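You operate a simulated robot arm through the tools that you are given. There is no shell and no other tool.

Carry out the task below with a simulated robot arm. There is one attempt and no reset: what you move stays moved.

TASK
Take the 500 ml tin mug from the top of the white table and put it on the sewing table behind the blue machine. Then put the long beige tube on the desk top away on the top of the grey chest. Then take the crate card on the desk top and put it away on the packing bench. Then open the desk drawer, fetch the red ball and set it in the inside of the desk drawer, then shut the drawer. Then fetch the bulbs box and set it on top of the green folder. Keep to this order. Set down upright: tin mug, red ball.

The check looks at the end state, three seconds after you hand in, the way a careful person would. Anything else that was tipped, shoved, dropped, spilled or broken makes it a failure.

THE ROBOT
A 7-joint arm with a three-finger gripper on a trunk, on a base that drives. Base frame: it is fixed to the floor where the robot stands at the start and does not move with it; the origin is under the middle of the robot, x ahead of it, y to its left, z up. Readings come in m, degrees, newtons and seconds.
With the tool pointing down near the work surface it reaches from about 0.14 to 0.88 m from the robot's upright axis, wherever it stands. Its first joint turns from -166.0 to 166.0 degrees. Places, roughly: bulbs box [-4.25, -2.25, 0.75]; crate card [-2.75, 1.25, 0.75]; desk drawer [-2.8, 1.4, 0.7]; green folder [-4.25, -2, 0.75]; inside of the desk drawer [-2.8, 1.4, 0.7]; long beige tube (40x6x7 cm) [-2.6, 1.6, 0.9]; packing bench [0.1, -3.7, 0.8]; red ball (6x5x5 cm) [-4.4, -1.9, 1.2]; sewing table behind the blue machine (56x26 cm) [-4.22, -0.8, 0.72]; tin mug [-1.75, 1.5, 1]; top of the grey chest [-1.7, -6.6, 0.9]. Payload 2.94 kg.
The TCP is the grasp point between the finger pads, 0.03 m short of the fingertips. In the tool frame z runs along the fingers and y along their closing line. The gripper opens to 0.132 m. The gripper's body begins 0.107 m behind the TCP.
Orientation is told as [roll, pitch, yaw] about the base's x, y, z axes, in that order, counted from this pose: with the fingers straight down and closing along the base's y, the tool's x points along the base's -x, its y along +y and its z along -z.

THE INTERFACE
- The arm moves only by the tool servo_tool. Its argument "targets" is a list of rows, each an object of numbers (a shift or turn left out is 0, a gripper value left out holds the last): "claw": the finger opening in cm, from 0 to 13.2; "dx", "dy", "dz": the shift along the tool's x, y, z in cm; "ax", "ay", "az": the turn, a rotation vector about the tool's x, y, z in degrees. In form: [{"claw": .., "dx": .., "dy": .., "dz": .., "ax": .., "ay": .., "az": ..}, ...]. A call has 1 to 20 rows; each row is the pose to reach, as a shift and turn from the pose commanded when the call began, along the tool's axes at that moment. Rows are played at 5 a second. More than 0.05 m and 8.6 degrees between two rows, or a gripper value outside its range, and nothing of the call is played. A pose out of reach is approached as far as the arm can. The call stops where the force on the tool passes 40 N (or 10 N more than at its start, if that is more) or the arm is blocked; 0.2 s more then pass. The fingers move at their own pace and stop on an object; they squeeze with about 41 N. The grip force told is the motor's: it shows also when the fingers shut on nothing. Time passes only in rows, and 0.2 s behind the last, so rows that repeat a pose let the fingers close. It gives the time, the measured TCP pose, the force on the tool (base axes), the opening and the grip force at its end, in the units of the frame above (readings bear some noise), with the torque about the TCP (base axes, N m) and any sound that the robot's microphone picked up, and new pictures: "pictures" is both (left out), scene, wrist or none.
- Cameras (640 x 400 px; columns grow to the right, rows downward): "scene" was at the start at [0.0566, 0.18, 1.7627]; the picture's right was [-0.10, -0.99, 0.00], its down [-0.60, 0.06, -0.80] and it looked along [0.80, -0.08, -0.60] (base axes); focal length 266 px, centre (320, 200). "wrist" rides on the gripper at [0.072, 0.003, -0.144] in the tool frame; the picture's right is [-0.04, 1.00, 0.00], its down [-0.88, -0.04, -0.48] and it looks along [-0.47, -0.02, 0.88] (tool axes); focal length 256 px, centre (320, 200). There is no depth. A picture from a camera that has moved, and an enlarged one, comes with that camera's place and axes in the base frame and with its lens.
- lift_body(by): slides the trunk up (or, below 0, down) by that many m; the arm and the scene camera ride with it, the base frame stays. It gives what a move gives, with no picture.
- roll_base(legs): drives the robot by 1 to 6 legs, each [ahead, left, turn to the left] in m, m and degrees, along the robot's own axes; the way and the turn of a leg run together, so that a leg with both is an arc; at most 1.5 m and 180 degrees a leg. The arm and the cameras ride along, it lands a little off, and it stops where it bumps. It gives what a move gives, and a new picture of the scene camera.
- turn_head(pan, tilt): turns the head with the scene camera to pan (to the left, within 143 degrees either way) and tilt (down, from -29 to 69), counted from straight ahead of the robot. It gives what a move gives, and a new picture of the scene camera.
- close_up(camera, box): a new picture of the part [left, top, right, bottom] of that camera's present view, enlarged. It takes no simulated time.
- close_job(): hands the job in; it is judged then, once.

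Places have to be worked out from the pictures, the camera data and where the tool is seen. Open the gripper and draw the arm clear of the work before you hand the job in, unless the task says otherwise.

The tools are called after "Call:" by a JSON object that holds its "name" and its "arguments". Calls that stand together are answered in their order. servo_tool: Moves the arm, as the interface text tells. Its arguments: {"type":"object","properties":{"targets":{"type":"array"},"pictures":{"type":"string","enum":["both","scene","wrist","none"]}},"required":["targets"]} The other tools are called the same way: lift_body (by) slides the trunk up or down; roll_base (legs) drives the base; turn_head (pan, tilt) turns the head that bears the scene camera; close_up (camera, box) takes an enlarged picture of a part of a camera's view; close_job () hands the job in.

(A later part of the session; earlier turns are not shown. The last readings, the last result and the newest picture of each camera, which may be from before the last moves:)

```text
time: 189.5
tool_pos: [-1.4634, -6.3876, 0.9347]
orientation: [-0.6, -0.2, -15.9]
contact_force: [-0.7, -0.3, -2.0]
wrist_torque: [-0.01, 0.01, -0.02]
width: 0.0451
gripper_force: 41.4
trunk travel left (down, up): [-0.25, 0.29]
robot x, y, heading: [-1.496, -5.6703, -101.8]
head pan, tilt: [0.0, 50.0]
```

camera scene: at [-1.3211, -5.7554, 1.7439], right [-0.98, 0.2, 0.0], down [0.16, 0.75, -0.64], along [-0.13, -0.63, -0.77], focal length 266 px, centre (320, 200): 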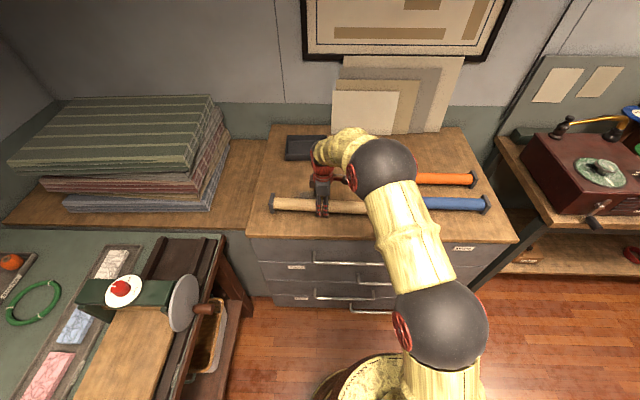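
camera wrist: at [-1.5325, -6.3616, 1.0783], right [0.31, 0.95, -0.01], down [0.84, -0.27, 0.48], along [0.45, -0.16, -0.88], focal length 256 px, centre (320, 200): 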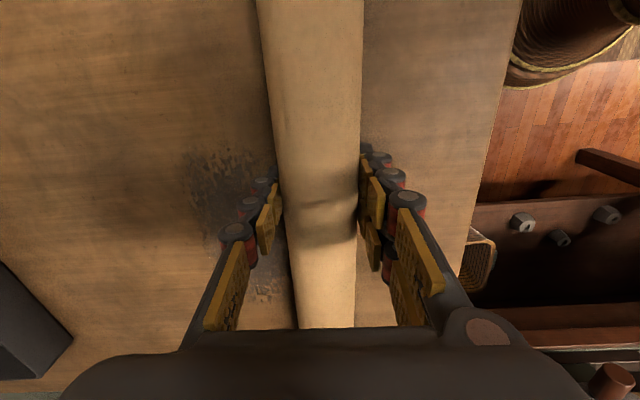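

Now nearly free of load. I touch it down lightly and open the fingers.

Call:
{"name": "servo_tool", "arguments": {"targets": [{"dz": 0.15}, {"dz": 0.15, "claw": 5.0}, {"dz": 0.15, "claw": 5.5}, {"dz": 0.15, "claw": 6.5}, {"dz": 0.15, "claw": 8}, {"dz": 0.15, "claw": 10}, {"dz": 0.15, "claw": 12}, {"dz": 0.15, "claw": 13.2}, {"dz": 0.15, "claw": 13.2}]}}

```text
time: 191.5
tool_pos: [-1.4633, -6.3878, 0.9351]
orientation: [-0.8, -0.2, -15.9]
contact_force: [-0.9, -0.5, -0.2]
wrist_torque: [-0.01, 0.02, 0.04]
width: 0.1319
gripper_force: 0.0
trunk travel left (down, up): [-0.25, 0.29]
robot x, y, heading: [-1.4926, -5.6698, -102.0]
head pan, tilt: [0.0, 50.0]
camera scene: at [-1.3211, -5.7573, 1.7439], right [-0.98, 0.2, 0.0], down [0.16, 0.75, -0.64], along [-0.13, -0.63, -0.77], focal length 266 px, centre (320, 200)
camera wrist: at [-1.5326, -6.3627, 1.0781], right [0.31, 0.95, -0.01], down [0.84, -0.27, 0.48], along [0.45, -0.16, -0.88], focal length 256 px, centre (320, 200)
```

scene: 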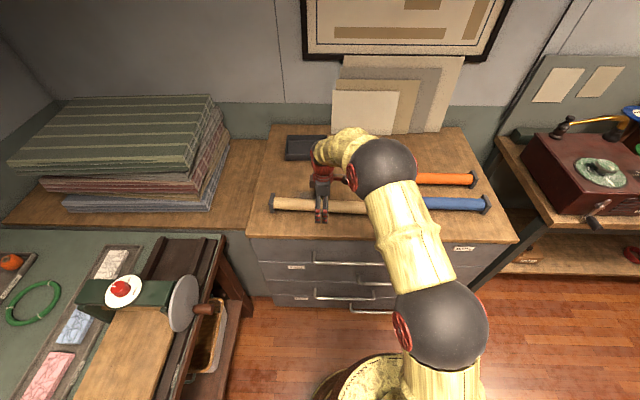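
wrist: 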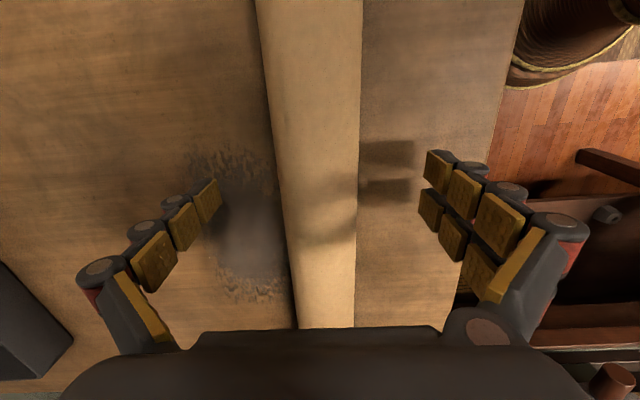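

The tube rests on the chest. I raise the hand and retract.

Call:
{"name": "servo_tool", "arguments": {"targets": [{"dz": -3}, {"dz": -7}, {"dz": -11}, {"dz": -15}, {"dz": -19}, {"dz": -23}, {"dz": -26, "dy": 3}, {"dz": -27, "dy": 7}, {"dz": -28, "dy": 11}, {"dz": -28, "dy": 15, "ax": 0.4}, {"dz": -28, "dy": 19, "ax": 0.8}]}}

```text
time: 193.9
tool_pos: [-1.4099, -6.2015, 1.2144]
orientation: [-1.5, -0.2, -15.8]
contact_force: [0.5, 0.3, 0.6]
wrist_torque: [0.01, 0.01, 0.02]
width: 0.1321
gripper_force: 0.0
trunk travel left (down, up): [-0.25, 0.29]
robot x, y, heading: [-1.4983, -5.6731, -101.7]
head pan, tilt: [0.0, 50.0]
camera scene: at [-1.321, -5.7564, 1.7439], right [-0.98, 0.2, 0.0], down [0.16, 0.75, -0.64], along [-0.13, -0.63, -0.77], focal length 266 px, centre (320, 200)
camera wrist: at [-1.4788, -6.1744, 1.3569], right [0.31, 0.95, -0.03], down [0.84, -0.26, 0.48], along [0.45, -0.17, -0.88], focal length 256 px, centre (320, 200)
```

scene: 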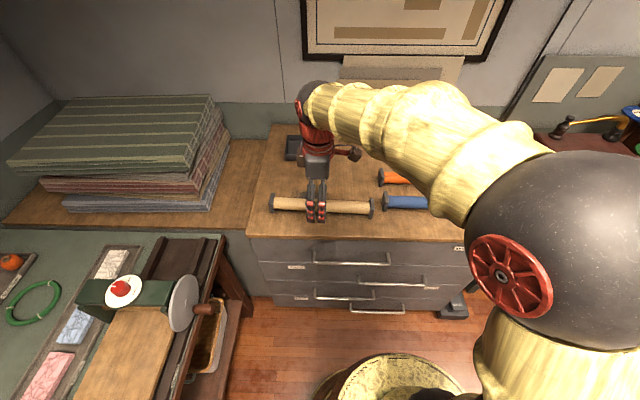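
wrist: 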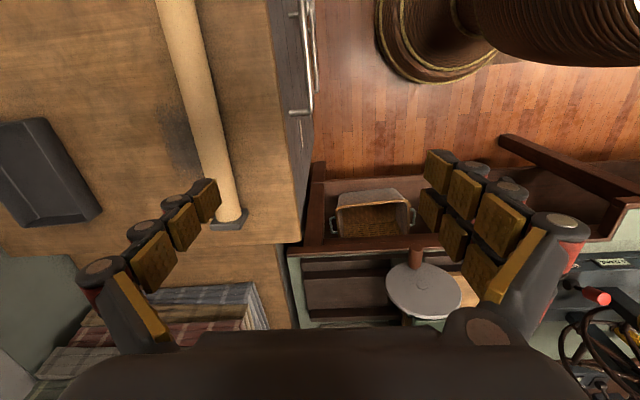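

The tube lies neatly on the chest. I level the tool, turn it back to neutral, and start back up the corridor.

Call:
{"name": "servo_tool", "arguments": {"targets": [{"ax": -1.5}, {"ax": -1.5}], "pictures": "none"}}

Call:
{"name": "servo_tool", "arguments": {"targets": [{"az": 8.6, "dy": 1}, {"az": 17.2, "dy": 2}, {"az": 25.8, "dy": 3}, {"az": 34.4, "dy": 4}, {"az": 43, "dy": 5}, {"az": 51.6, "dy": 6}, {"az": 60.2, "dy": 7}, {"az": 68.8, "dy": 8}, {"az": 77.4, "dy": 8}, {"az": 86, "dy": 8}], "pictures": "none"}}

Call:
{"name": "roll_base", "arguments": {"legs": [[-0.25, -0.1, 0], [-0.9, 0.08, 0], [-0.9, 0.08, 1]]}}

Call:
{"name": "turn_head", "arguments": {"pan": 90, "tilt": 30}}

```text
time: 194.5
tool_pos: [-1.4123, -6.2007, 1.2129]
orientation: [0.1, -0.2, -15.8]
contact_force: [-0.4, 0.6, 0.4]
wrist_torque: [-0.03, -0.01, 0.0]
width: 0.1322
gripper_force: 0.0
trunk travel left (down, up): [-0.25, 0.29]
robot x, y, heading: [-1.499, -5.6714, -101.9]
head pan, tilt: [0.0, 50.0]
```

```text
time: 196.7
tool_pos: [-1.3913, -6.1244, 1.2125]
orientation: [0.1, 0.0, -101.8]
contact_force: [-0.3, 0.4, -0.2]
wrist_torque: [-0.01, 0.01, -0.03]
width: 0.1318
gripper_force: 0.1
trunk travel left (down, up): [-0.25, 0.29]
robot x, y, heading: [-1.4981, -5.6688, -101.6]
head pan, tilt: [0.0, 50.0]
```

```text
time: 207.3
tool_pos: [-0.9303, -4.1241, 1.2127]
orientation: [0.1, 0.0, -101.1]
contact_force: [0.1, -0.2, 0.0]
wrist_torque: [-0.03, -0.01, 0.01]
width: 0.132
gripper_force: 0.1
trunk travel left (down, up): [-0.25, 0.29]
robot x, y, heading: [-1.0436, -3.6717, -101.2]
head pan, tilt: [0.0, 50.0]
camera scene: at [-0.8658, -3.7558, 1.7439], right [-0.98, 0.19, 0.0], down [0.15, 0.75, -0.64], along [-0.12, -0.63, -0.77], focal length 266 px, centre (320, 200)
```

scene: 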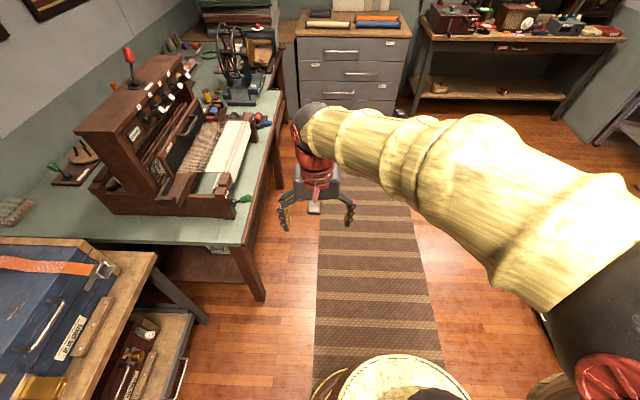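

```text
time: 209.0
tool_pos: [-0.9322, -4.1242, 1.212]
orientation: [0.2, 0.0, -101.1]
contact_force: [-0.8, -0.2, 0.7]
wrist_torque: [0.02, -0.03, -0.01]
width: 0.1322
gripper_force: 0.1
trunk travel left (down, up): [-0.25, 0.29]
robot x, y, heading: [-1.0448, -3.6745, -101.1]
head pan, tilt: [90.0, 30.0]
camera scene: at [-0.7622, -3.6981, 1.7734], right [-0.19, -0.98, 0.0], down [-0.49, 0.1, -0.87], along [0.85, -0.17, -0.5], focal length 266 px, centre (320, 200)
```

scene: 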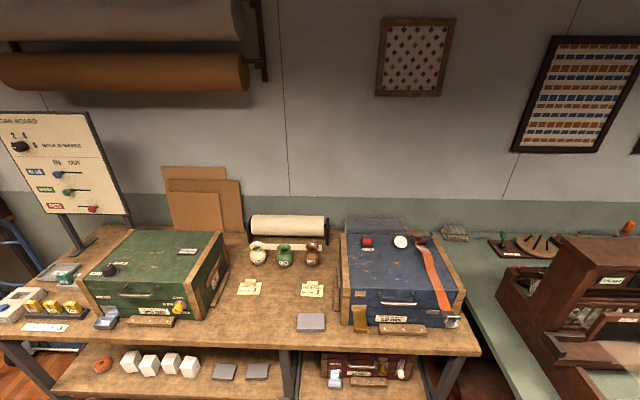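

This is the packing bench, with crates, vases and two similar cards. I take a close-up to see the free space for the crate card later.

Call:
{"name": "close_up", "arguments": {"camera": "scene", "box": [200, 230, 360, 350]}}

Call:
{"name": "roll_base", "arguments": {"legs": [[-1.4, 0.35, 0], [-1.0, 0.1, 0], [-1.4, 0, 0]]}}

```text
3.33 times, centred on (280, 290) of scene
camera zoom: at [-0.7622, -3.6981, 1.7734], right [-0.19, -0.98, 0.0], down [-0.49, 0.1, -0.87], along [0.85, -0.17, -0.5], focal length 888 px, centre (453, -100)
```

zoom: 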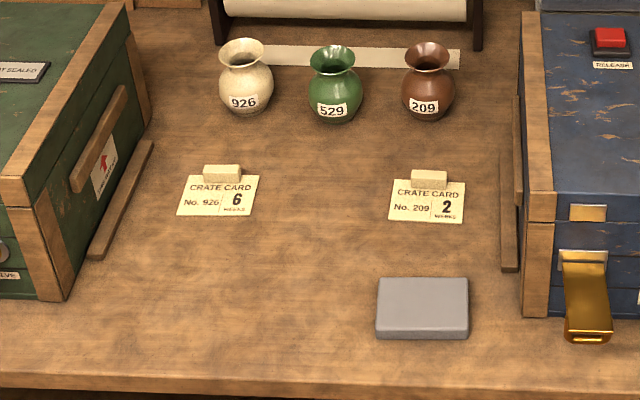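

```text
time: 227.7
tool_pos: [0.2351, -0.4411, 1.2139]
orientation: [0.2, 0.0, -100.4]
contact_force: [0.2, -0.8, 0.2]
wrist_torque: [0.02, -0.04, 0.0]
width: 0.1317
gripper_force: 0.0
trunk travel left (down, up): [-0.25, 0.29]
robot x, y, heading: [0.1193, 0.0094, -100.3]
head pan, tilt: [90.0, 30.0]
camera scene: at [0.398, -0.0141, 1.7734], right [-0.18, -0.98, 0.0], down [-0.49, 0.09, -0.87], along [0.85, -0.16, -0.5], focal length 266 px, centre (320, 200)
```

scene: 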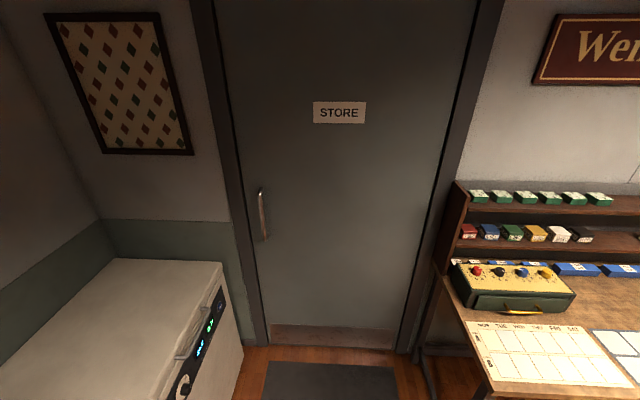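

Card 529 belongs between the two other cards in front of vase 529. I now turn round and drive back to the desk for it.

Call:
{"name": "roll_base", "arguments": {"legs": [[0, 0, 90], [0, 0, 88.5], [-0.01, 1.475, 0], [-0.01, 1.475, 0]]}}

Call:
{"name": "turn_head", "arguments": {"pan": 0, "tilt": 50}}

```text
time: 249.7
tool_pos: [-2.9044, 1.0357, 1.2123]
orientation: [0.2, 0.1, 77.9]
contact_force: [-0.2, 0.4, -0.3]
wrist_torque: [0.01, 0.02, 0.0]
width: 0.1323
gripper_force: 0.1
trunk travel left (down, up): [-0.25, 0.29]
robot x, y, heading: [-2.8024, 0.5792, 78.1]
head pan, tilt: [90.0, 30.0]
camera scene: at [-3.0804, 0.6091, 1.7734], right [0.21, 0.98, 0.0], down [0.49, -0.1, -0.87], along [-0.85, 0.18, -0.5], focal length 266 px, centre (320, 200)
```

scene: 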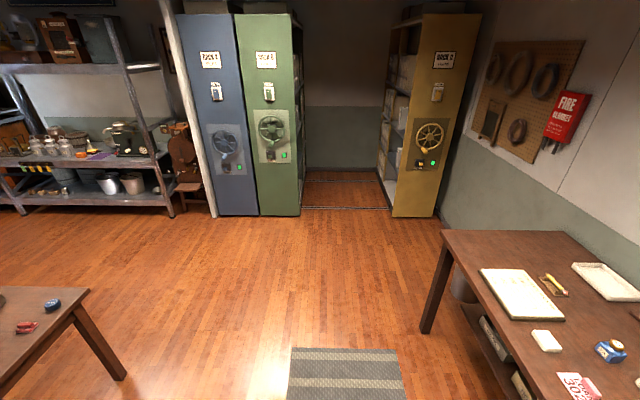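

```text
time: 251.3
tool_pos: [-2.9038, 1.0348, 1.212]
orientation: [0.2, 0.1, 78.0]
contact_force: [-0.4, 0.6, -0.1]
wrist_torque: [0.01, 0.02, 0.02]
width: 0.132
gripper_force: 0.1
trunk travel left (down, up): [-0.25, 0.29]
robot x, y, heading: [-2.799, 0.5766, 78.1]
head pan, tilt: [0.0, 50.0]
camera scene: at [-2.9758, 0.6655, 1.7439], right [0.98, -0.21, 0.0], down [-0.16, -0.75, -0.64], along [0.13, 0.63, -0.77], focal length 266 px, centre (320, 200)
```

scene: 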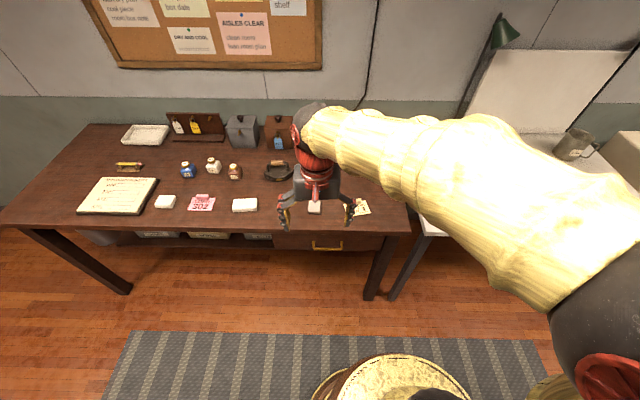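

I move ahead 0.3 m to the desk, then bring the wrist over the card.

Call:
{"name": "roll_base", "arguments": {"legs": [[0.3, 0, 0]]}}

Call:
{"name": "servo_tool", "arguments": {"targets": [{"dy": -4, "dz": 1.5}, {"dy": -8, "dz": 3}, {"dy": -12, "dz": 5}, {"dy": -15.5, "dz": 8}, {"dy": -15.5, "dz": 11}, {"dy": -15.5, "dz": 11}]}}

```text
time: 253.4
tool_pos: [-2.8416, 1.3305, 1.2114]
orientation: [0.3, 0.1, 78.1]
contact_force: [-0.2, 0.3, 0.1]
wrist_torque: [0.0, -0.01, 0.03]
width: 0.132
gripper_force: 0.1
trunk travel left (down, up): [-0.25, 0.29]
robot x, y, heading: [-2.7356, 0.8788, 78.2]
head pan, tilt: [0.0, 50.0]
camera scene: at [-2.9127, 0.9618, 1.7438], right [0.98, -0.21, 0.0], down [-0.16, -0.75, -0.64], along [0.13, 0.63, -0.77], focal length 266 px, centre (320, 200)
```

scene: 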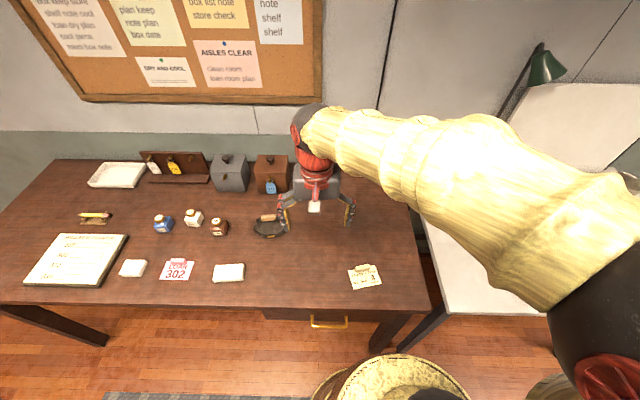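

```text
time: 254.8
tool_pos: [-2.6886, 1.2975, 1.0994]
orientation: [0.2, 0.0, 78.0]
contact_force: [1.0, -0.3, -0.5]
wrist_torque: [-0.02, -0.02, 0.02]
width: 0.1322
gripper_force: 0.1
trunk travel left (down, up): [-0.25, 0.29]
robot x, y, heading: [-2.7352, 0.8787, 77.9]
head pan, tilt: [0.0, 50.0]
camera scene: at [-2.9129, 0.9612, 1.7439], right [0.98, -0.21, 0.0], down [-0.16, -0.75, -0.64], along [0.13, 0.63, -0.77], focal length 266 px, centre (320, 200)
camera wrist: at [-2.7063, 1.2281, 1.2446], right [-0.97, 0.25, 0.0], down [0.22, 0.85, 0.48], along [0.12, 0.46, -0.88], focal length 256 px, centre (320, 200)
```

scene: 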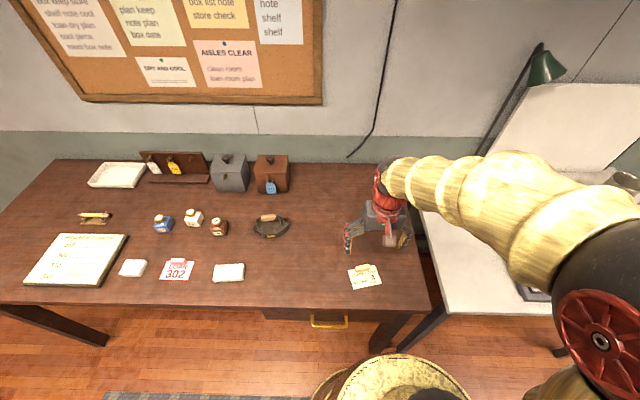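
wrist: 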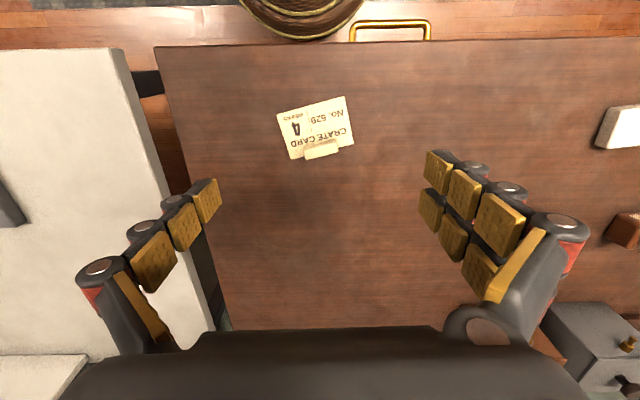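

I enlarge the card in the wrist view to get the wooden block's position and angle.

Call:
{"name": "close_up", "arguments": {"camera": "wrist", "box": [260, 80, 372, 172]}}

```text
4.35 times, centred on (316, 126) of wrist
camera zoom: at [-2.7063, 1.2281, 1.2446], right [-0.97, 0.25, 0.0], down [0.22, 0.85, 0.48], along [0.12, 0.46, -0.88], focal length 1113 px, centre (337, 522)
```

zoom: 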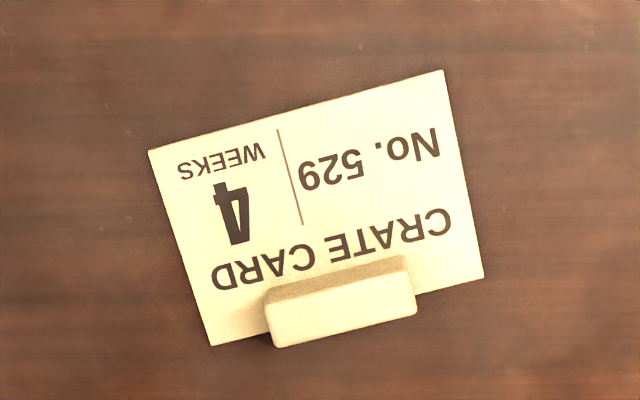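

The card is 10×7 cm, parallel to the base axes, with a 5×1.6×1.9 cm wooden block at (-2.680, 1.341), top z≈0.87. I turn the tool 12° to align and lower over the block to z≈0.90.

Call:
{"name": "servo_tool", "arguments": {"targets": [{"dx": -2.2, "az": -6, "dz": 2}, {"dx": -4.4, "az": -12, "dz": 5}, {"dx": -4.4, "az": -12, "dz": 9}, {"dx": -4.4, "az": -12, "dz": 13}, {"dx": -4.4, "az": -12, "dz": 17}, {"dx": -4.4, "az": -12, "dz": 19.5}, {"dx": -4.4, "az": -12, "dz": 19.5}]}}

```text
time: 256.4
tool_pos: [-2.6812, 1.3422, 0.9056]
orientation: [0.2, 0.0, 90.0]
contact_force: [-0.6, -0.8, 0.2]
wrist_torque: [-0.02, 0.03, 0.02]
width: 0.1319
gripper_force: 0.1
trunk travel left (down, up): [-0.25, 0.29]
robot x, y, heading: [-2.7345, 0.8755, 78.0]
head pan, tilt: [0.0, 50.0]
camera scene: at [-2.9126, 0.9613, 1.7439], right [0.98, -0.21, 0.0], down [-0.16, -0.75, -0.64], along [0.13, 0.63, -0.77], focal length 266 px, centre (320, 200)
camera wrist: at [-2.684, 1.2711, 1.05], right [-1.0, 0.04, 0.0], down [0.04, 0.88, 0.48], along [0.02, 0.48, -0.88], focal length 256 px, centre (320, 200)
```

scene: 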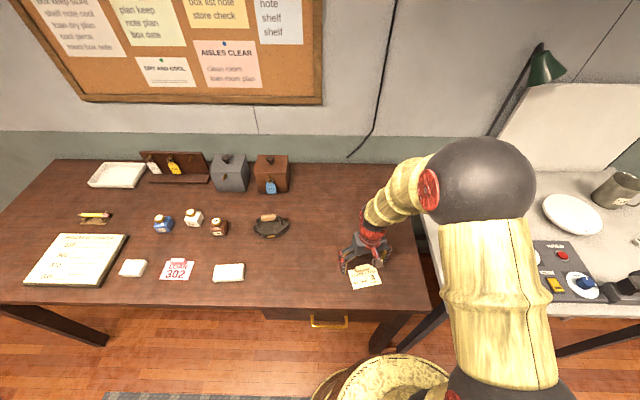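
wrist: 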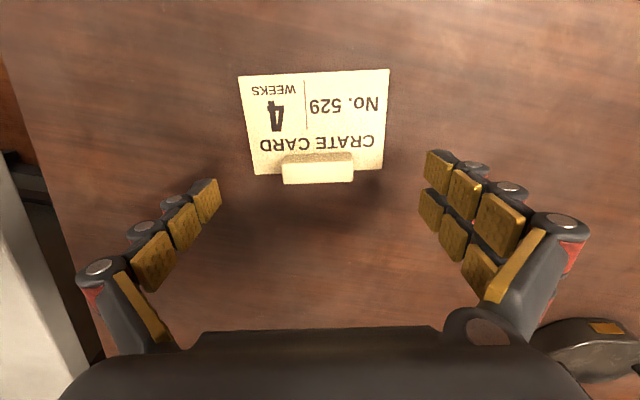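

The block sits right under the fingers. I lower in small steps to find the desk surface with the fingertips outside the card.

Call:
{"name": "servo_tool", "arguments": {"targets": [{"dx": -0.3, "dz": 0.7}, {"dx": -0.3, "dz": 1.4}, {"dx": -0.3, "dz": 1.4}], "pictures": "none"}}

Call:
{"name": "servo_tool", "arguments": {"targets": [{"dz": 0.25}, {"dz": 0.5}, {"dz": 0.5}], "pictures": "wrist"}}

```text
time: 257.2
tool_pos: [-2.6821, 1.3445, 0.8938]
orientation: [0.2, 0.0, 90.1]
contact_force: [-0.1, 0.0, -0.6]
wrist_torque: [-0.02, 0.02, -0.03]
width: 0.1317
gripper_force: 0.0
trunk travel left (down, up): [-0.25, 0.29]
robot x, y, heading: [-2.7373, 0.8758, 78.2]
head pan, tilt: [0.0, 50.0]
```

```text
time: 258.0
tool_pos: [-2.682, 1.3451, 0.8876]
orientation: [0.2, 0.0, 90.0]
contact_force: [-0.2, 0.7, -0.1]
wrist_torque: [-0.01, 0.03, -0.03]
width: 0.1321
gripper_force: 0.0
trunk travel left (down, up): [-0.25, 0.29]
robot x, y, heading: [-2.7362, 0.8782, 77.8]
head pan, tilt: [0.0, 50.0]
camera wrist: at [-2.6849, 1.273, 1.0317], right [-1.0, 0.04, 0.0], down [0.04, 0.88, 0.48], along [0.02, 0.48, -0.88], focal length 256 px, centre (320, 200)
```

wrist: 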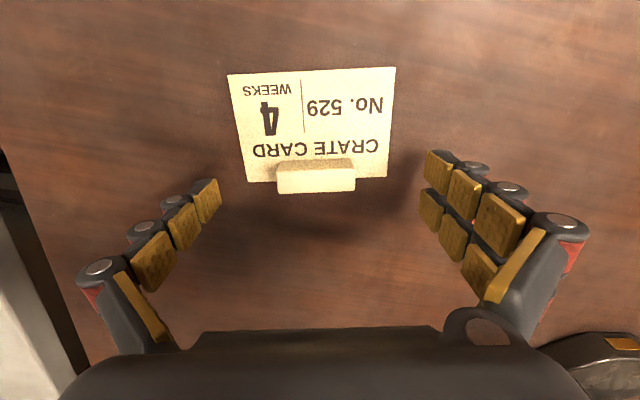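

No contact yet; I continue in 2 mm steps.

Call:
{"name": "servo_tool", "arguments": {"targets": [{"dz": 0.2}, {"dz": 0.2}], "pictures": "none"}}

Call:
{"name": "servo_tool", "arguments": {"targets": [{"dz": 0.2}, {"dz": 0.2}], "pictures": "none"}}

Call:
{"name": "servo_tool", "arguments": {"targets": [{"dz": 0.2}, {"dz": 0.2}], "pictures": "none"}}

```text
time: 258.6
tool_pos: [-2.6821, 1.3438, 0.8856]
orientation: [0.2, 0.1, 90.0]
contact_force: [0.6, -0.1, 0.3]
wrist_torque: [0.0, -0.04, -0.04]
width: 0.1321
gripper_force: 0.0
trunk travel left (down, up): [-0.25, 0.29]
robot x, y, heading: [-2.7384, 0.8781, 77.9]
head pan, tilt: [0.0, 50.0]
```

```text
time: 259.2
tool_pos: [-2.6819, 1.3442, 0.8828]
orientation: [0.2, 0.0, 90.1]
contact_force: [-1.0, -0.3, 0.2]
wrist_torque: [0.01, 0.0, -0.05]
width: 0.1321
gripper_force: 0.0
trunk travel left (down, up): [-0.25, 0.29]
robot x, y, heading: [-2.7338, 0.8766, 78.2]
head pan, tilt: [0.0, 50.0]
```

```text
time: 259.8
tool_pos: [-2.6814, 1.3446, 0.882]
orientation: [0.2, 0.0, 90.1]
contact_force: [-0.2, -0.1, -1.0]
wrist_torque: [0.01, 0.0, -0.02]
width: 0.132
gripper_force: 0.0
trunk travel left (down, up): [-0.25, 0.29]
robot x, y, heading: [-2.7337, 0.8751, 78.1]
head pan, tilt: [0.0, 50.0]
```

The fingertips are at about 0.852, well beside the block. I close on it.

Call:
{"name": "servo_tool", "arguments": {"targets": [{"claw": 10}, {"claw": 8}, {"claw": 6.5}, {"claw": 5.5}, {"claw": 4.0}, {"claw": 4.0}, {"claw": 4.0}, {"claw": 4.0}], "pictures": "wrist"}}

```text
time: 261.6
tool_pos: [-2.6818, 1.3451, 0.8832]
orientation: [0.3, -0.1, 90.1]
contact_force: [5.1, -0.6, 14.8]
wrist_torque: [-0.24, -0.34, -0.01]
width: 0.0978
gripper_force: 41.1
trunk travel left (down, up): [-0.25, 0.29]
robot x, y, heading: [-2.736, 0.8762, 78.2]
head pan, tilt: [0.0, 50.0]
camera wrist: at [-2.6846, 1.2733, 1.026], right [-1.0, 0.04, 0.0], down [0.04, 0.88, 0.48], along [0.02, 0.48, -0.88], focal length 256 px, centre (320, 200)
```

wrist: 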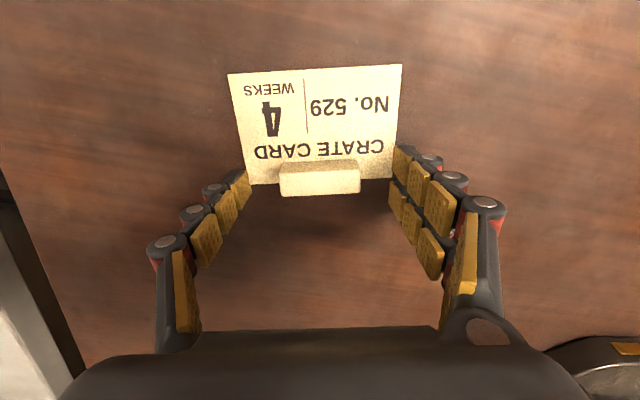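

The fingertips dipped onto the desk and met the card's edges instead. I reopen, raise about 7 mm and try again.

Call:
{"name": "servo_tool", "arguments": {"targets": [{"claw": 11}, {"claw": 13.2}, {"claw": 13.2, "dz": -0.4}, {"claw": 13.2, "dz": -0.7}, {"claw": 13.2, "dz": -0.7}], "pictures": "wrist"}}

```text
time: 262.8
tool_pos: [-2.6818, 1.3446, 0.8882]
orientation: [0.2, -0.1, 90.0]
contact_force: [0.6, -0.1, 0.3]
wrist_torque: [-0.02, 0.0, -0.03]
width: 0.1322
gripper_force: 0.0
trunk travel left (down, up): [-0.25, 0.29]
robot x, y, heading: [-2.7339, 0.8754, 78.1]
head pan, tilt: [0.0, 50.0]
camera wrist: at [-2.6847, 1.2734, 1.0324], right [-1.0, 0.04, 0.0], down [0.04, 0.88, 0.48], along [0.02, 0.48, -0.88], focal length 256 px, centre (320, 200)
```

wrist: 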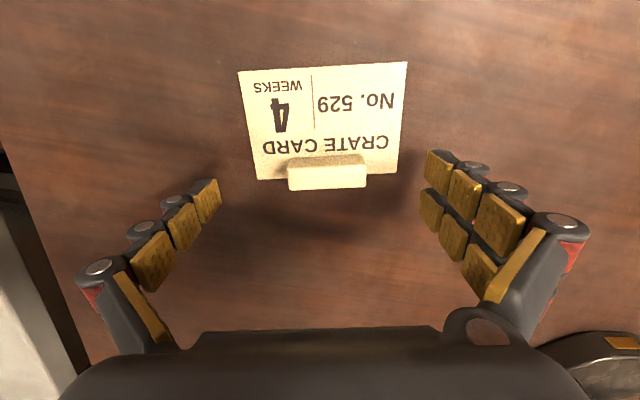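

The card shifted a few millimetres but is fine. I raise 3 mm more, re-centre 5 mm, and close in stages.

Call:
{"name": "servo_tool", "arguments": {"targets": [{"dy": 0.5, "dz": -0.35}, {"dy": 0.5, "dz": -0.35, "claw": 11}, {"dy": 0.5, "dz": -0.35, "claw": 9}, {"dy": 0.5, "dz": -0.35, "claw": 8}, {"dy": 0.5, "dz": -0.35, "claw": 8}], "pictures": "wrist"}}

```text
time: 264.0
tool_pos: [-2.6856, 1.3463, 0.8921]
orientation: [0.3, 0.0, 90.1]
contact_force: [-0.1, -0.4, 0.4]
wrist_torque: [0.0, 0.01, -0.07]
width: 0.0799
gripper_force: 0.0
trunk travel left (down, up): [-0.25, 0.29]
robot x, y, heading: [-2.7363, 0.8769, 77.9]
head pan, tilt: [0.0, 50.0]
camera wrist: at [-2.6896, 1.2736, 1.0358], right [-1.0, 0.04, 0.0], down [0.04, 0.88, 0.48], along [0.02, 0.48, -0.88], focal length 256 px, centre (320, 200)
```

wrist: 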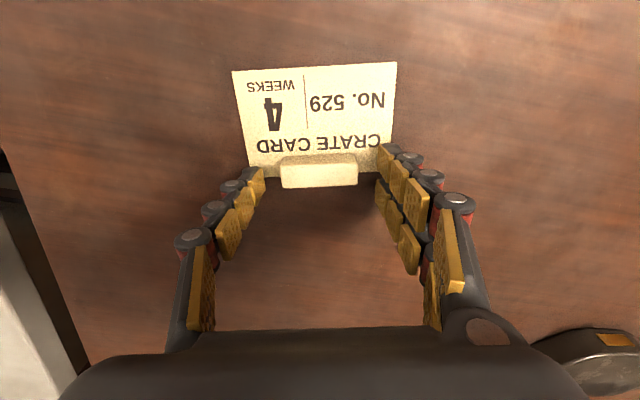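

At 8 cm opening the fingers clear the card. I continue closing onto the block.

Call:
{"name": "servo_tool", "arguments": {"targets": [{"claw": 7}, {"claw": 6}, {"claw": 5}, {"claw": 4}, {"claw": 3.5}, {"claw": 3.5}, {"claw": 3.5}], "pictures": "wrist"}}

```text
time: 265.6
tool_pos: [-2.6875, 1.3457, 0.8928]
orientation: [0.2, -0.2, 90.1]
contact_force: [0.0, 0.3, 7.2]
wrist_torque: [-0.07, -0.06, -0.05]
width: 0.0479
gripper_force: 40.4
trunk travel left (down, up): [-0.25, 0.29]
robot x, y, heading: [-2.7345, 0.8758, 78.0]
head pan, tilt: [0.0, 50.0]
camera wrist: at [-2.6896, 1.2736, 1.0361], right [-1.0, 0.04, 0.0], down [0.04, 0.88, 0.48], along [0.02, 0.48, -0.88], focal length 256 px, centre (320, 200)
```

wrist: 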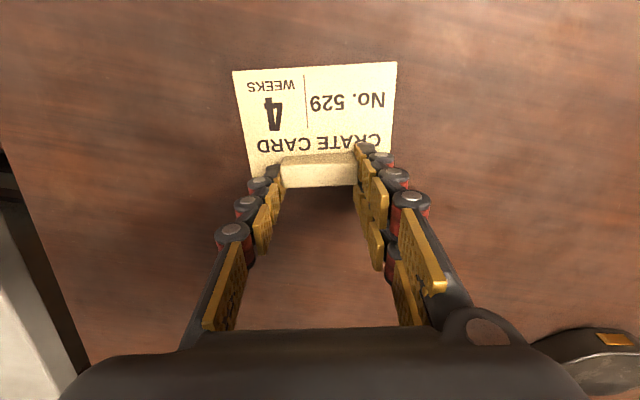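

The block is gripped at 4.8 cm. I lift and check.

Call:
{"name": "servo_tool", "arguments": {"targets": [{"dz": -0.5}, {"dz": -2}, {"dz": -5}, {"dz": -9}, {"dz": -13}, {"dz": -17}, {"dz": -21}, {"dz": -21}]}}

```text
time: 267.4
tool_pos: [-2.6883, 1.3454, 1.1027]
orientation: [0.2, 0.0, 89.9]
contact_force: [0.5, -0.3, -0.3]
wrist_torque: [0.01, 0.01, 0.02]
width: 0.0482
gripper_force: 41.5
trunk travel left (down, up): [-0.25, 0.29]
robot x, y, heading: [-2.7354, 0.8731, 77.8]
head pan, tilt: [0.0, 50.0]
camera scene: at [-2.9127, 0.961, 1.7438], right [0.98, -0.21, 0.0], down [-0.16, -0.75, -0.64], along [0.13, 0.63, -0.77], focal length 266 px, centre (320, 200)
camera wrist: at [-2.6904, 1.2736, 1.247], right [-1.0, 0.04, 0.0], down [0.04, 0.88, 0.48], along [0.02, 0.47, -0.88], focal length 256 px, centre (320, 200)
```

scene: 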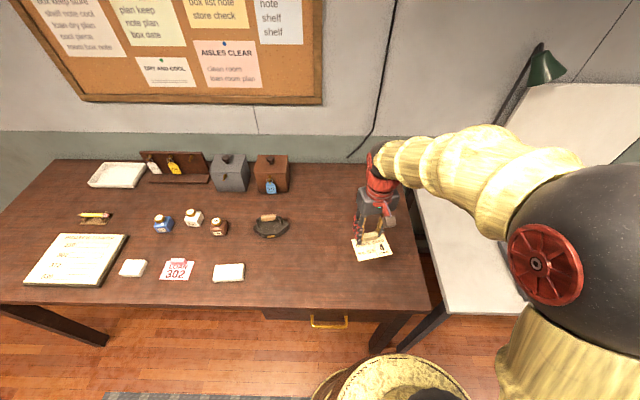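
wrist: 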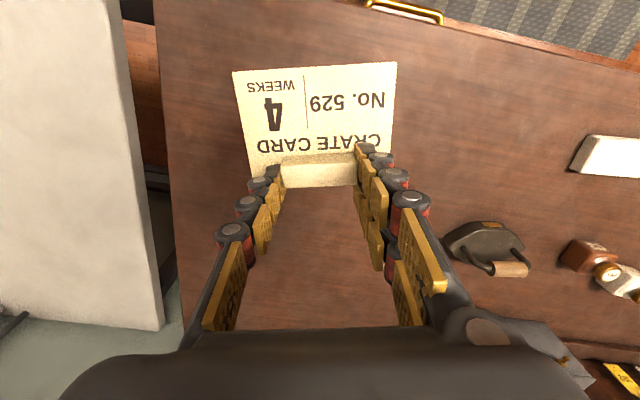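

The card is firmly held. I turn the tool square to the robot, raise, and drive the known route to the packing bench.

Call:
{"name": "servo_tool", "arguments": {"targets": [{"az": 6, "dz": -4}, {"az": 12, "dz": -8}, {"az": 12, "dz": -11}], "pictures": "none"}}

Call:
{"name": "roll_base", "arguments": {"legs": [[-0.3, 0, 0], [0.02, -1.0, 0], [0.02, -1.0, 0], [0.0, -0.95, 0], [0, 0, 90], [0, 0, 90]]}}

```text
time: 268.2
tool_pos: [-2.6867, 1.3442, 1.2157]
orientation: [0.2, 0.1, 78.0]
contact_force: [0.8, -0.6, -0.4]
wrist_torque: [0.0, 0.03, -0.05]
width: 0.0479
gripper_force: 41.3
trunk travel left (down, up): [-0.25, 0.29]
robot x, y, heading: [-2.7364, 0.8766, 77.9]
head pan, tilt: [0.0, 50.0]
```

```text
time: 292.0
tool_pos: [0.0602, -0.4412, 1.2155]
orientation: [0.2, 0.0, -101.2]
contact_force: [0.2, 0.4, 0.2]
wrist_torque: [0.02, 0.0, 0.0]
width: 0.0481
gripper_force: 41.2
trunk travel left (down, up): [-0.25, 0.29]
robot x, y, heading: [0.1044, 0.0258, -101.2]
head pan, tilt: [0.0, 50.0]
camera scene: at [0.2809, -0.0584, 1.7439], right [-0.98, 0.19, 0.0], down [0.15, 0.75, -0.64], along [-0.13, -0.63, -0.77], focal length 266 px, centre (320, 200)
```

scene: 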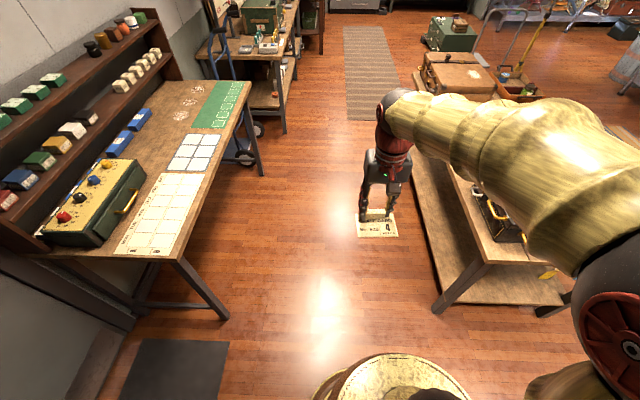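

I continue down the corridor to beside the packing bench and turn to face it.

Call:
{"name": "roll_base", "arguments": {"legs": [[1.5, 0, 0], [1.0, -0.1, 0], [1.3, -0.35, 0], [0, 0, 90]]}}

Call:
{"name": "turn_head", "arguments": {"pan": 0, "tilt": 40}}

```text
time: 314.4
tool_pos: [-0.5902, -3.6341, 1.2159]
orientation: [0.1, 0.0, -8.8]
contact_force: [-0.5, -0.6, -0.3]
wrist_torque: [0.0, 0.01, -0.01]
width: 0.0482
gripper_force: 40.4
trunk travel left (down, up): [-0.25, 0.29]
robot x, y, heading: [-1.06, -3.6108, -8.8]
head pan, tilt: [0.0, 50.0]
camera scene: at [-0.9833, -3.4298, 1.7439], right [-0.15, -0.99, 0.0], down [-0.76, 0.12, -0.64], along [0.64, -0.1, -0.77], focal length 266 px, centre (320, 200)
```

scene: 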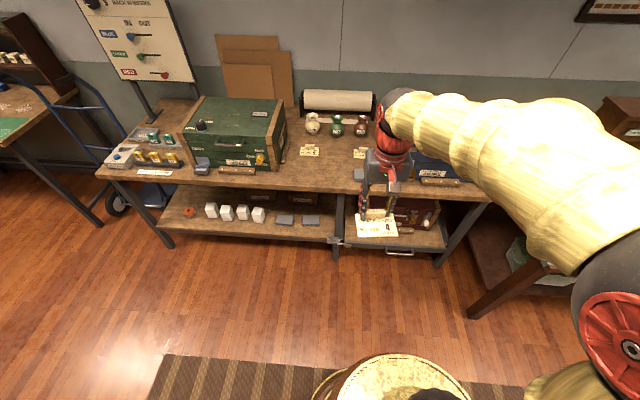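

```text
time: 315.1
tool_pos: [-0.5904, -3.6334, 1.2149]
orientation: [0.3, 0.0, -8.7]
contact_force: [0.1, 0.1, 0.0]
wrist_torque: [-0.03, 0.03, -0.03]
width: 0.0482
gripper_force: 41.1
trunk travel left (down, up): [-0.25, 0.29]
robot x, y, heading: [-1.0533, -3.6074, -9.0]
head pan, tilt: [0.0, 40.0]
camera scene: at [-0.9754, -3.4311, 1.758], right [-0.15, -0.99, 0.0], down [-0.64, 0.1, -0.77], along [0.76, -0.12, -0.64], focal length 266 px, centre (320, 200)
```

scene: 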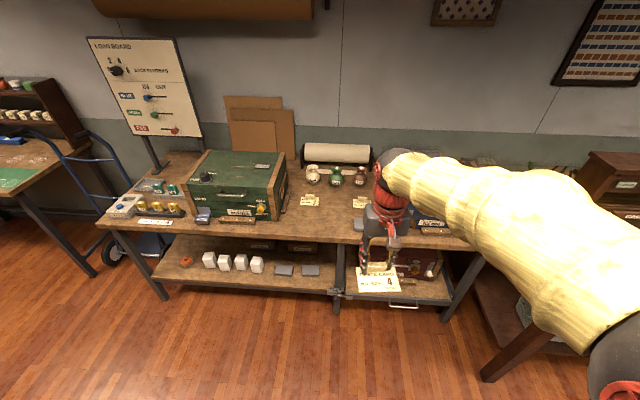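

I straighten the heading and move up to the bench.

Call:
{"name": "roll_base", "arguments": {"legs": [[0.5, 0.12, -2.5]]}}

Call:
{"name": "turn_head", "arguments": {"pan": 0, "tilt": 50}}

Call:
{"name": "close_up", "arguments": {"camera": "scene", "box": [260, 90, 420, 190]}}

```text
time: 318.1
tool_pos: [-0.0793, -3.6314, 1.2126]
orientation: [0.2, 0.0, -11.8]
contact_force: [-0.1, 1.1, -0.6]
wrist_torque: [-0.02, 0.0, 0.01]
width: 0.0478
gripper_force: 40.9
trunk travel left (down, up): [-0.25, 0.29]
robot x, y, heading: [-0.5406, -3.5792, -11.8]
head pan, tilt: [0.0, 40.0]
camera scene: at [-0.4518, -3.4088, 1.758], right [-0.21, -0.98, 0.0], down [-0.63, 0.13, -0.77], along [0.75, -0.16, -0.64], focal length 266 px, centre (320, 200)
```

scene: 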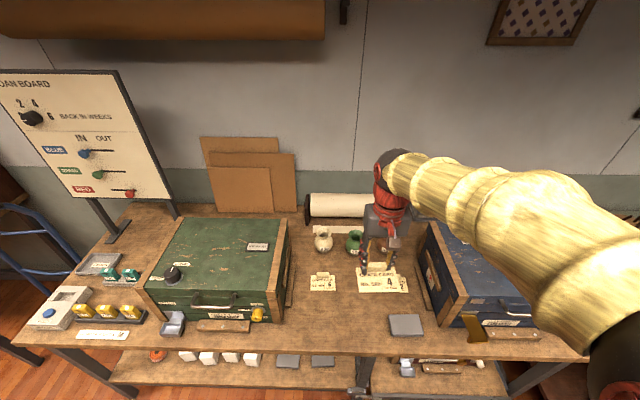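

```text
time: 318.9
tool_pos: [-0.0787, -3.6313, 1.2143]
orientation: [0.2, 0.0, -11.8]
contact_force: [-0.4, -0.2, -0.3]
wrist_torque: [0.01, -0.02, 0.0]
width: 0.0481
gripper_force: 41.0
trunk travel left (down, up): [-0.25, 0.29]
robot x, y, heading: [-0.5421, -3.5812, -11.8]
head pan, tilt: [0.0, 50.0]
camera scene: at [-0.46, -3.4072, 1.7439], right [-0.21, -0.98, 0.0], down [-0.75, 0.16, -0.64], along [0.63, -0.13, -0.77], focal length 266 px, centre (320, 200)
```

scene: 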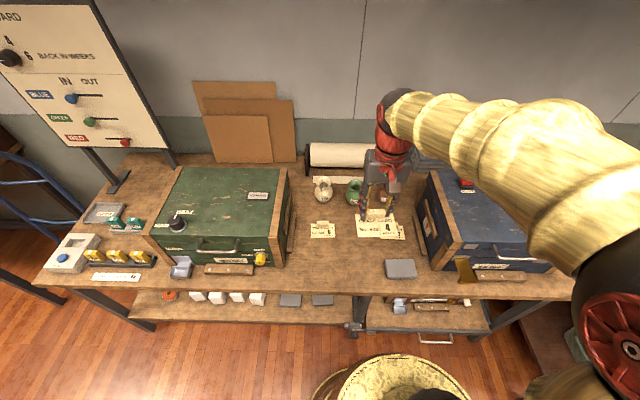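

```text
4.00 times, centred on (340, 140) of scene
camera zoom: at [-0.46, -3.4072, 1.7439], right [-0.21, -0.98, 0.0], down [-0.75, 0.16, -0.64], along [0.63, -0.13, -0.77], focal length 1065 px, centre (240, 440)
```

zoom: 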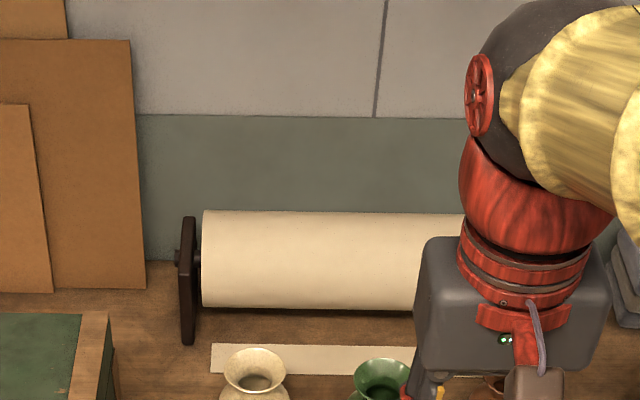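

Triangulating puts the two cards' blocks at (0.175, -3.55) and (0.106, -3.83), so the gap between is centred at about (0.14, -3.69). I carry the card over that spot and lower to z≈0.90.

Call:
{"name": "servo_tool", "arguments": {"targets": [{"dx": -4, "dy": -0.3}, {"dx": -8, "dy": -0.5}, {"dx": -12, "dy": -0.8}, {"dx": -16, "dy": -1.0}, {"dx": -20, "dy": -1.3}, {"dx": -22.7, "dy": -1.5}, {"dx": -22.7, "dy": -1.5, "dz": 4}, {"dx": -22.7, "dy": -1.5, "dz": 8}, {"dx": -22.7, "dy": -1.5, "dz": 12}, {"dx": -22.7, "dy": -1.5, "dz": 16}, {"dx": -22.7, "dy": -1.5, "dz": 20}, {"dx": -22.7, "dy": -1.5, "dz": 24}, {"dx": -22.7, "dy": -1.5, "dz": 28}, {"dx": -22.7, "dy": -1.5, "dz": 31}, {"dx": -22.7, "dy": -1.5, "dz": 31}]}}

```text
time: 322.1
tool_pos: [0.1408, -3.6923, 0.9036]
orientation: [0.2, 0.0, -11.8]
contact_force: [0.7, 0.3, -0.6]
wrist_torque: [0.02, -0.03, 0.0]
width: 0.0478
gripper_force: 40.9
trunk travel left (down, up): [-0.25, 0.29]
robot x, y, heading: [-0.5452, -3.5818, -11.9]
head pan, tilt: [0.0, 50.0]
camera scene: at [-0.4597, -3.4073, 1.7439], right [-0.21, -0.98, 0.0], down [-0.75, 0.16, -0.64], along [0.63, -0.13, -0.77], focal length 266 px, centre (320, 200)
camera wrist: at [0.0707, -3.6738, 1.0477], right [0.25, 0.97, 0.0], down [0.85, -0.22, 0.48], along [0.46, -0.11, -0.88], focal length 256 px, centre (320, 200)
```

scene: 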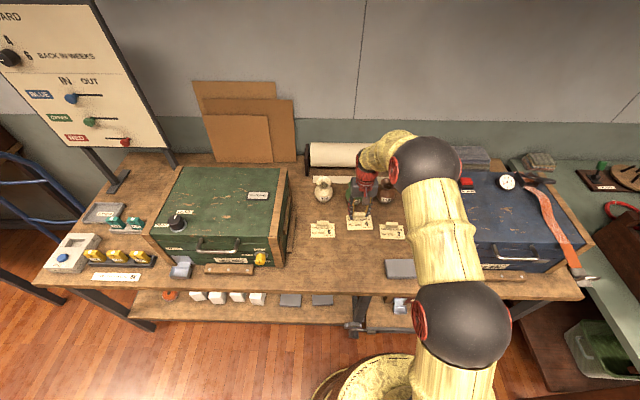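
wrist: 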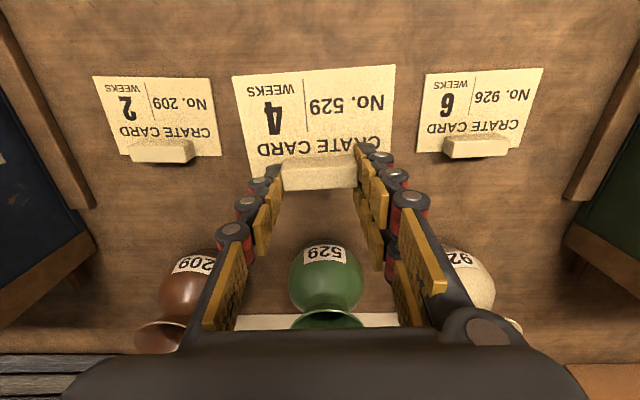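

The card hangs neatly between the other two. I lower toward the bench in small steps.

Call:
{"name": "servo_tool", "arguments": {"targets": [{"dz": 2}, {"dz": 4}, {"dz": 4.7}, {"dz": 4.7}], "pictures": "wrist"}}

Call:
{"name": "servo_tool", "arguments": {"targets": [{"dz": 0.3}, {"dz": 0.3}], "pictures": "none"}}

Call:
{"name": "servo_tool", "arguments": {"targets": [{"dz": 0.3}, {"dz": 0.3}], "pictures": "none"}}

```text
time: 323.1
tool_pos: [0.1402, -3.6916, 0.8562]
orientation: [0.3, 0.0, -11.8]
contact_force: [-0.5, -0.5, 0.0]
wrist_torque: [-0.02, 0.0, -0.01]
width: 0.0479
gripper_force: 40.7
trunk travel left (down, up): [-0.25, 0.29]
robot x, y, heading: [-0.5458, -3.577, -11.8]
head pan, tilt: [0.0, 50.0]
camera wrist: at [0.0706, -3.6734, 1.0002], right [0.25, 0.97, 0.0], down [0.85, -0.22, 0.47], along [0.46, -0.11, -0.88], focal length 256 px, centre (320, 200)
```

wrist: 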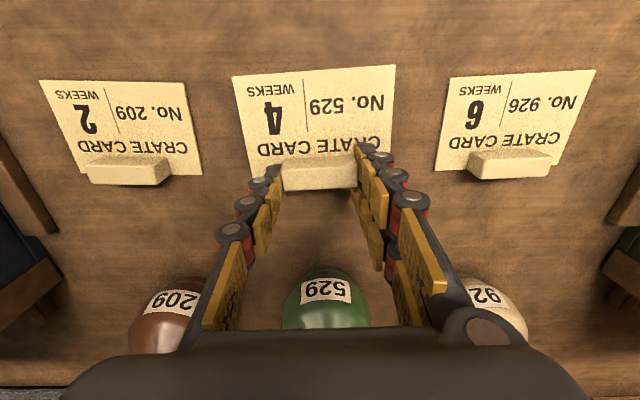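

```text
time: 323.6
tool_pos: [0.141, -3.6909, 0.8538]
orientation: [0.2, 0.0, -11.8]
contact_force: [0.5, -0.6, -0.3]
wrist_torque: [0.02, -0.02, 0.0]
width: 0.0479
gripper_force: 41.4
trunk travel left (down, up): [-0.25, 0.29]
robot x, y, heading: [-0.5457, -3.5788, -12.1]
head pan, tilt: [0.0, 50.0]
```

```text
time: 324.2
tool_pos: [0.1404, -3.6914, 0.85]
orientation: [0.3, -0.1, -11.9]
contact_force: [0.9, 0.8, -1.2]
wrist_torque: [0.0, -0.01, 0.02]
width: 0.0481
gripper_force: 41.3
trunk travel left (down, up): [-0.25, 0.29]
robot x, y, heading: [-0.5441, -3.5813, -11.9]
head pan, tilt: [0.0, 50.0]
```

Comparing card sizes suggests about 1.4 cm remain. I continue down in small steps until contact.

Call:
{"name": "servo_tool", "arguments": {"targets": [{"dz": 0.3}, {"dz": 0.6}, {"dz": 0.6}], "pictures": "none"}}

Call:
{"name": "servo_tool", "arguments": {"targets": [{"dz": 0.25}, {"dz": 0.25}], "pictures": "none"}}

Call:
{"name": "servo_tool", "arguments": {"targets": [{"dz": 0.25}, {"dz": 0.25}], "pictures": "wrist"}}

```text
time: 325.1
tool_pos: [0.1402, -3.6913, 0.8446]
orientation: [0.1, 0.1, -11.7]
contact_force: [-0.8, -0.7, 0.6]
wrist_torque: [0.02, 0.01, 0.02]
width: 0.048
gripper_force: 41.3
trunk travel left (down, up): [-0.25, 0.29]
robot x, y, heading: [-0.5473, -3.5853, -11.8]
head pan, tilt: [0.0, 50.0]
```

```text
time: 325.6
tool_pos: [0.1407, -3.6918, 0.8421]
orientation: [0.2, 0.1, -11.8]
contact_force: [-0.4, 0.4, -0.5]
wrist_torque: [0.02, 0.0, 0.0]
width: 0.048
gripper_force: 41.3
trunk travel left (down, up): [-0.25, 0.29]
robot x, y, heading: [-0.545, -3.5827, -11.9]
head pan, tilt: [0.0, 50.0]
```

```text
time: 326.2
tool_pos: [0.1403, -3.6917, 0.84]
orientation: [0.2, 0.1, -11.8]
contact_force: [0.4, -0.1, 0.4]
wrist_torque: [0.02, -0.01, -0.02]
width: 0.0478
gripper_force: 40.9
trunk travel left (down, up): [-0.25, 0.29]
robot x, y, heading: [-0.5423, -3.5823, -11.9]
head pan, tilt: [0.0, 50.0]
camera wrist: at [0.071, -3.6728, 0.9839], right [0.25, 0.97, 0.0], down [0.85, -0.22, 0.47], along [0.46, -0.11, -0.88], focal length 256 px, centre (320, 200)
```

wrist: 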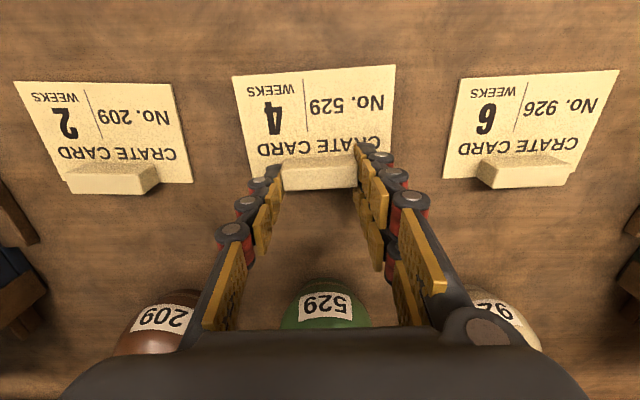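

Almost touching; two more 2 mm steps.

Call:
{"name": "servo_tool", "arguments": {"targets": [{"dz": 0.2}, {"dz": 0.2}], "pictures": "none"}}

Call:
{"name": "servo_tool", "arguments": {"targets": [{"dz": 0.2}, {"dz": 0.2}], "pictures": "none"}}

```text
time: 326.9
tool_pos: [0.1412, -3.6907, 0.8392]
orientation: [0.2, 0.1, -11.8]
contact_force: [1.0, 0.4, -0.2]
wrist_torque: [-0.02, 0.0, 0.01]
width: 0.0481
gripper_force: 40.5
trunk travel left (down, up): [-0.25, 0.29]
robot x, y, heading: [-0.5443, -3.5828, -11.8]
head pan, tilt: [0.0, 50.0]
```

```text
time: 327.4
tool_pos: [0.1412, -3.69, 0.8369]
orientation: [0.1, 0.2, -11.8]
contact_force: [0.3, 0.1, -0.3]
wrist_torque: [-0.04, 0.0, 0.0]
width: 0.0479
gripper_force: 41.0
trunk travel left (down, up): [-0.25, 0.29]
robot x, y, heading: [-0.5441, -3.5849, -12.1]
head pan, tilt: [0.0, 50.0]
```

Call:
{"name": "servo_tool", "arguments": {"targets": [{"dz": 0.2}, {"dz": 0.2}], "pictures": "none"}}

Call:
{"name": "servo_tool", "arguments": {"targets": [{"dz": 0.2}, {"dz": 0.2}], "pictures": "wrist"}}

```text
time: 328.1
tool_pos: [0.1422, -3.6918, 0.8345]
orientation: [0.2, 0.1, -11.9]
contact_force: [-0.1, -0.1, 0.1]
wrist_torque: [0.02, 0.04, 0.01]
width: 0.0481
gripper_force: 42.1
trunk travel left (down, up): [-0.25, 0.29]
robot x, y, heading: [-0.547, -3.5835, -12.2]
head pan, tilt: [0.0, 50.0]
```

```text
time: 328.6
tool_pos: [0.1422, -3.6907, 0.8328]
orientation: [0.2, 0.0, -11.8]
contact_force: [0.2, -0.5, 1.5]
wrist_torque: [-0.07, -0.01, 0.0]
width: 0.0478
gripper_force: 41.1
trunk travel left (down, up): [-0.25, 0.29]
robot x, y, heading: [-0.548, -3.5801, -12.2]
head pan, tilt: [0.0, 50.0]
camera wrist: at [0.0712, -3.6725, 0.9764], right [0.25, 0.97, 0.0], down [0.85, -0.22, 0.48], along [0.46, -0.11, -0.88], focal length 256 px, centre (320, 200)
```

wrist: 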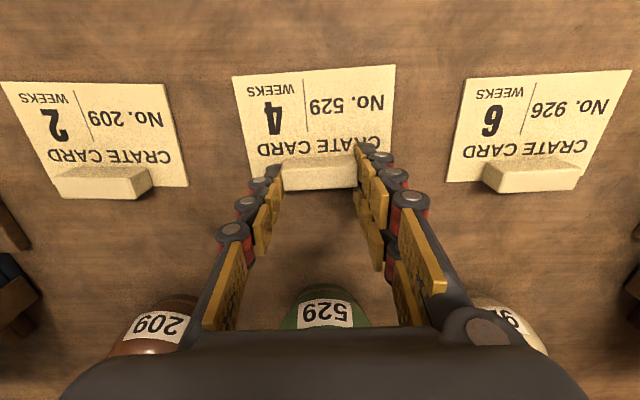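

Light contact now, and the card sizes match. I open a little and lift away.

Call:
{"name": "servo_tool", "arguments": {"targets": [{"claw": 5.2}, {"claw": 5.8}, {"claw": 6.5}, {"claw": 7.2}, {"claw": 7.2}, {"claw": 7.2, "dz": -1}, {"claw": 7.2, "dz": -3}, {"claw": 7.2, "dz": -6}, {"claw": 7.2, "dz": -9}], "pictures": "wrist"}}

```text
time: 330.6
tool_pos: [0.141, -3.6891, 0.9215]
orientation: [0.2, 0.1, -11.8]
contact_force: [-0.7, -0.5, -0.6]
wrist_torque: [-0.01, 0.01, -0.01]
width: 0.0721
gripper_force: 0.1
trunk travel left (down, up): [-0.25, 0.29]
robot x, y, heading: [-0.5423, -3.5835, -11.8]
head pan, tilt: [0.0, 50.0]
camera wrist: at [0.0712, -3.672, 1.0653], right [0.25, 0.97, 0.0], down [0.85, -0.22, 0.47], along [0.46, -0.11, -0.88], focal length 256 px, centre (320, 200)
```

wrist: 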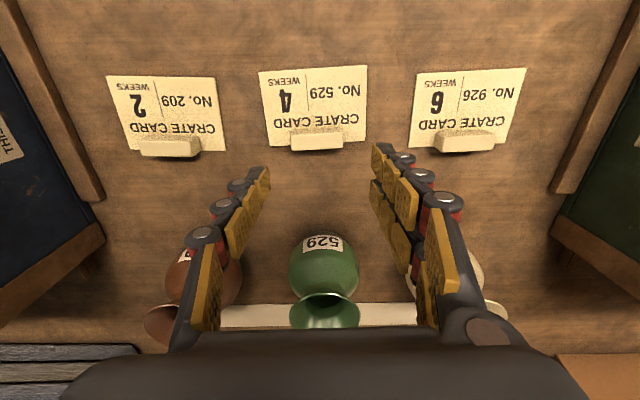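

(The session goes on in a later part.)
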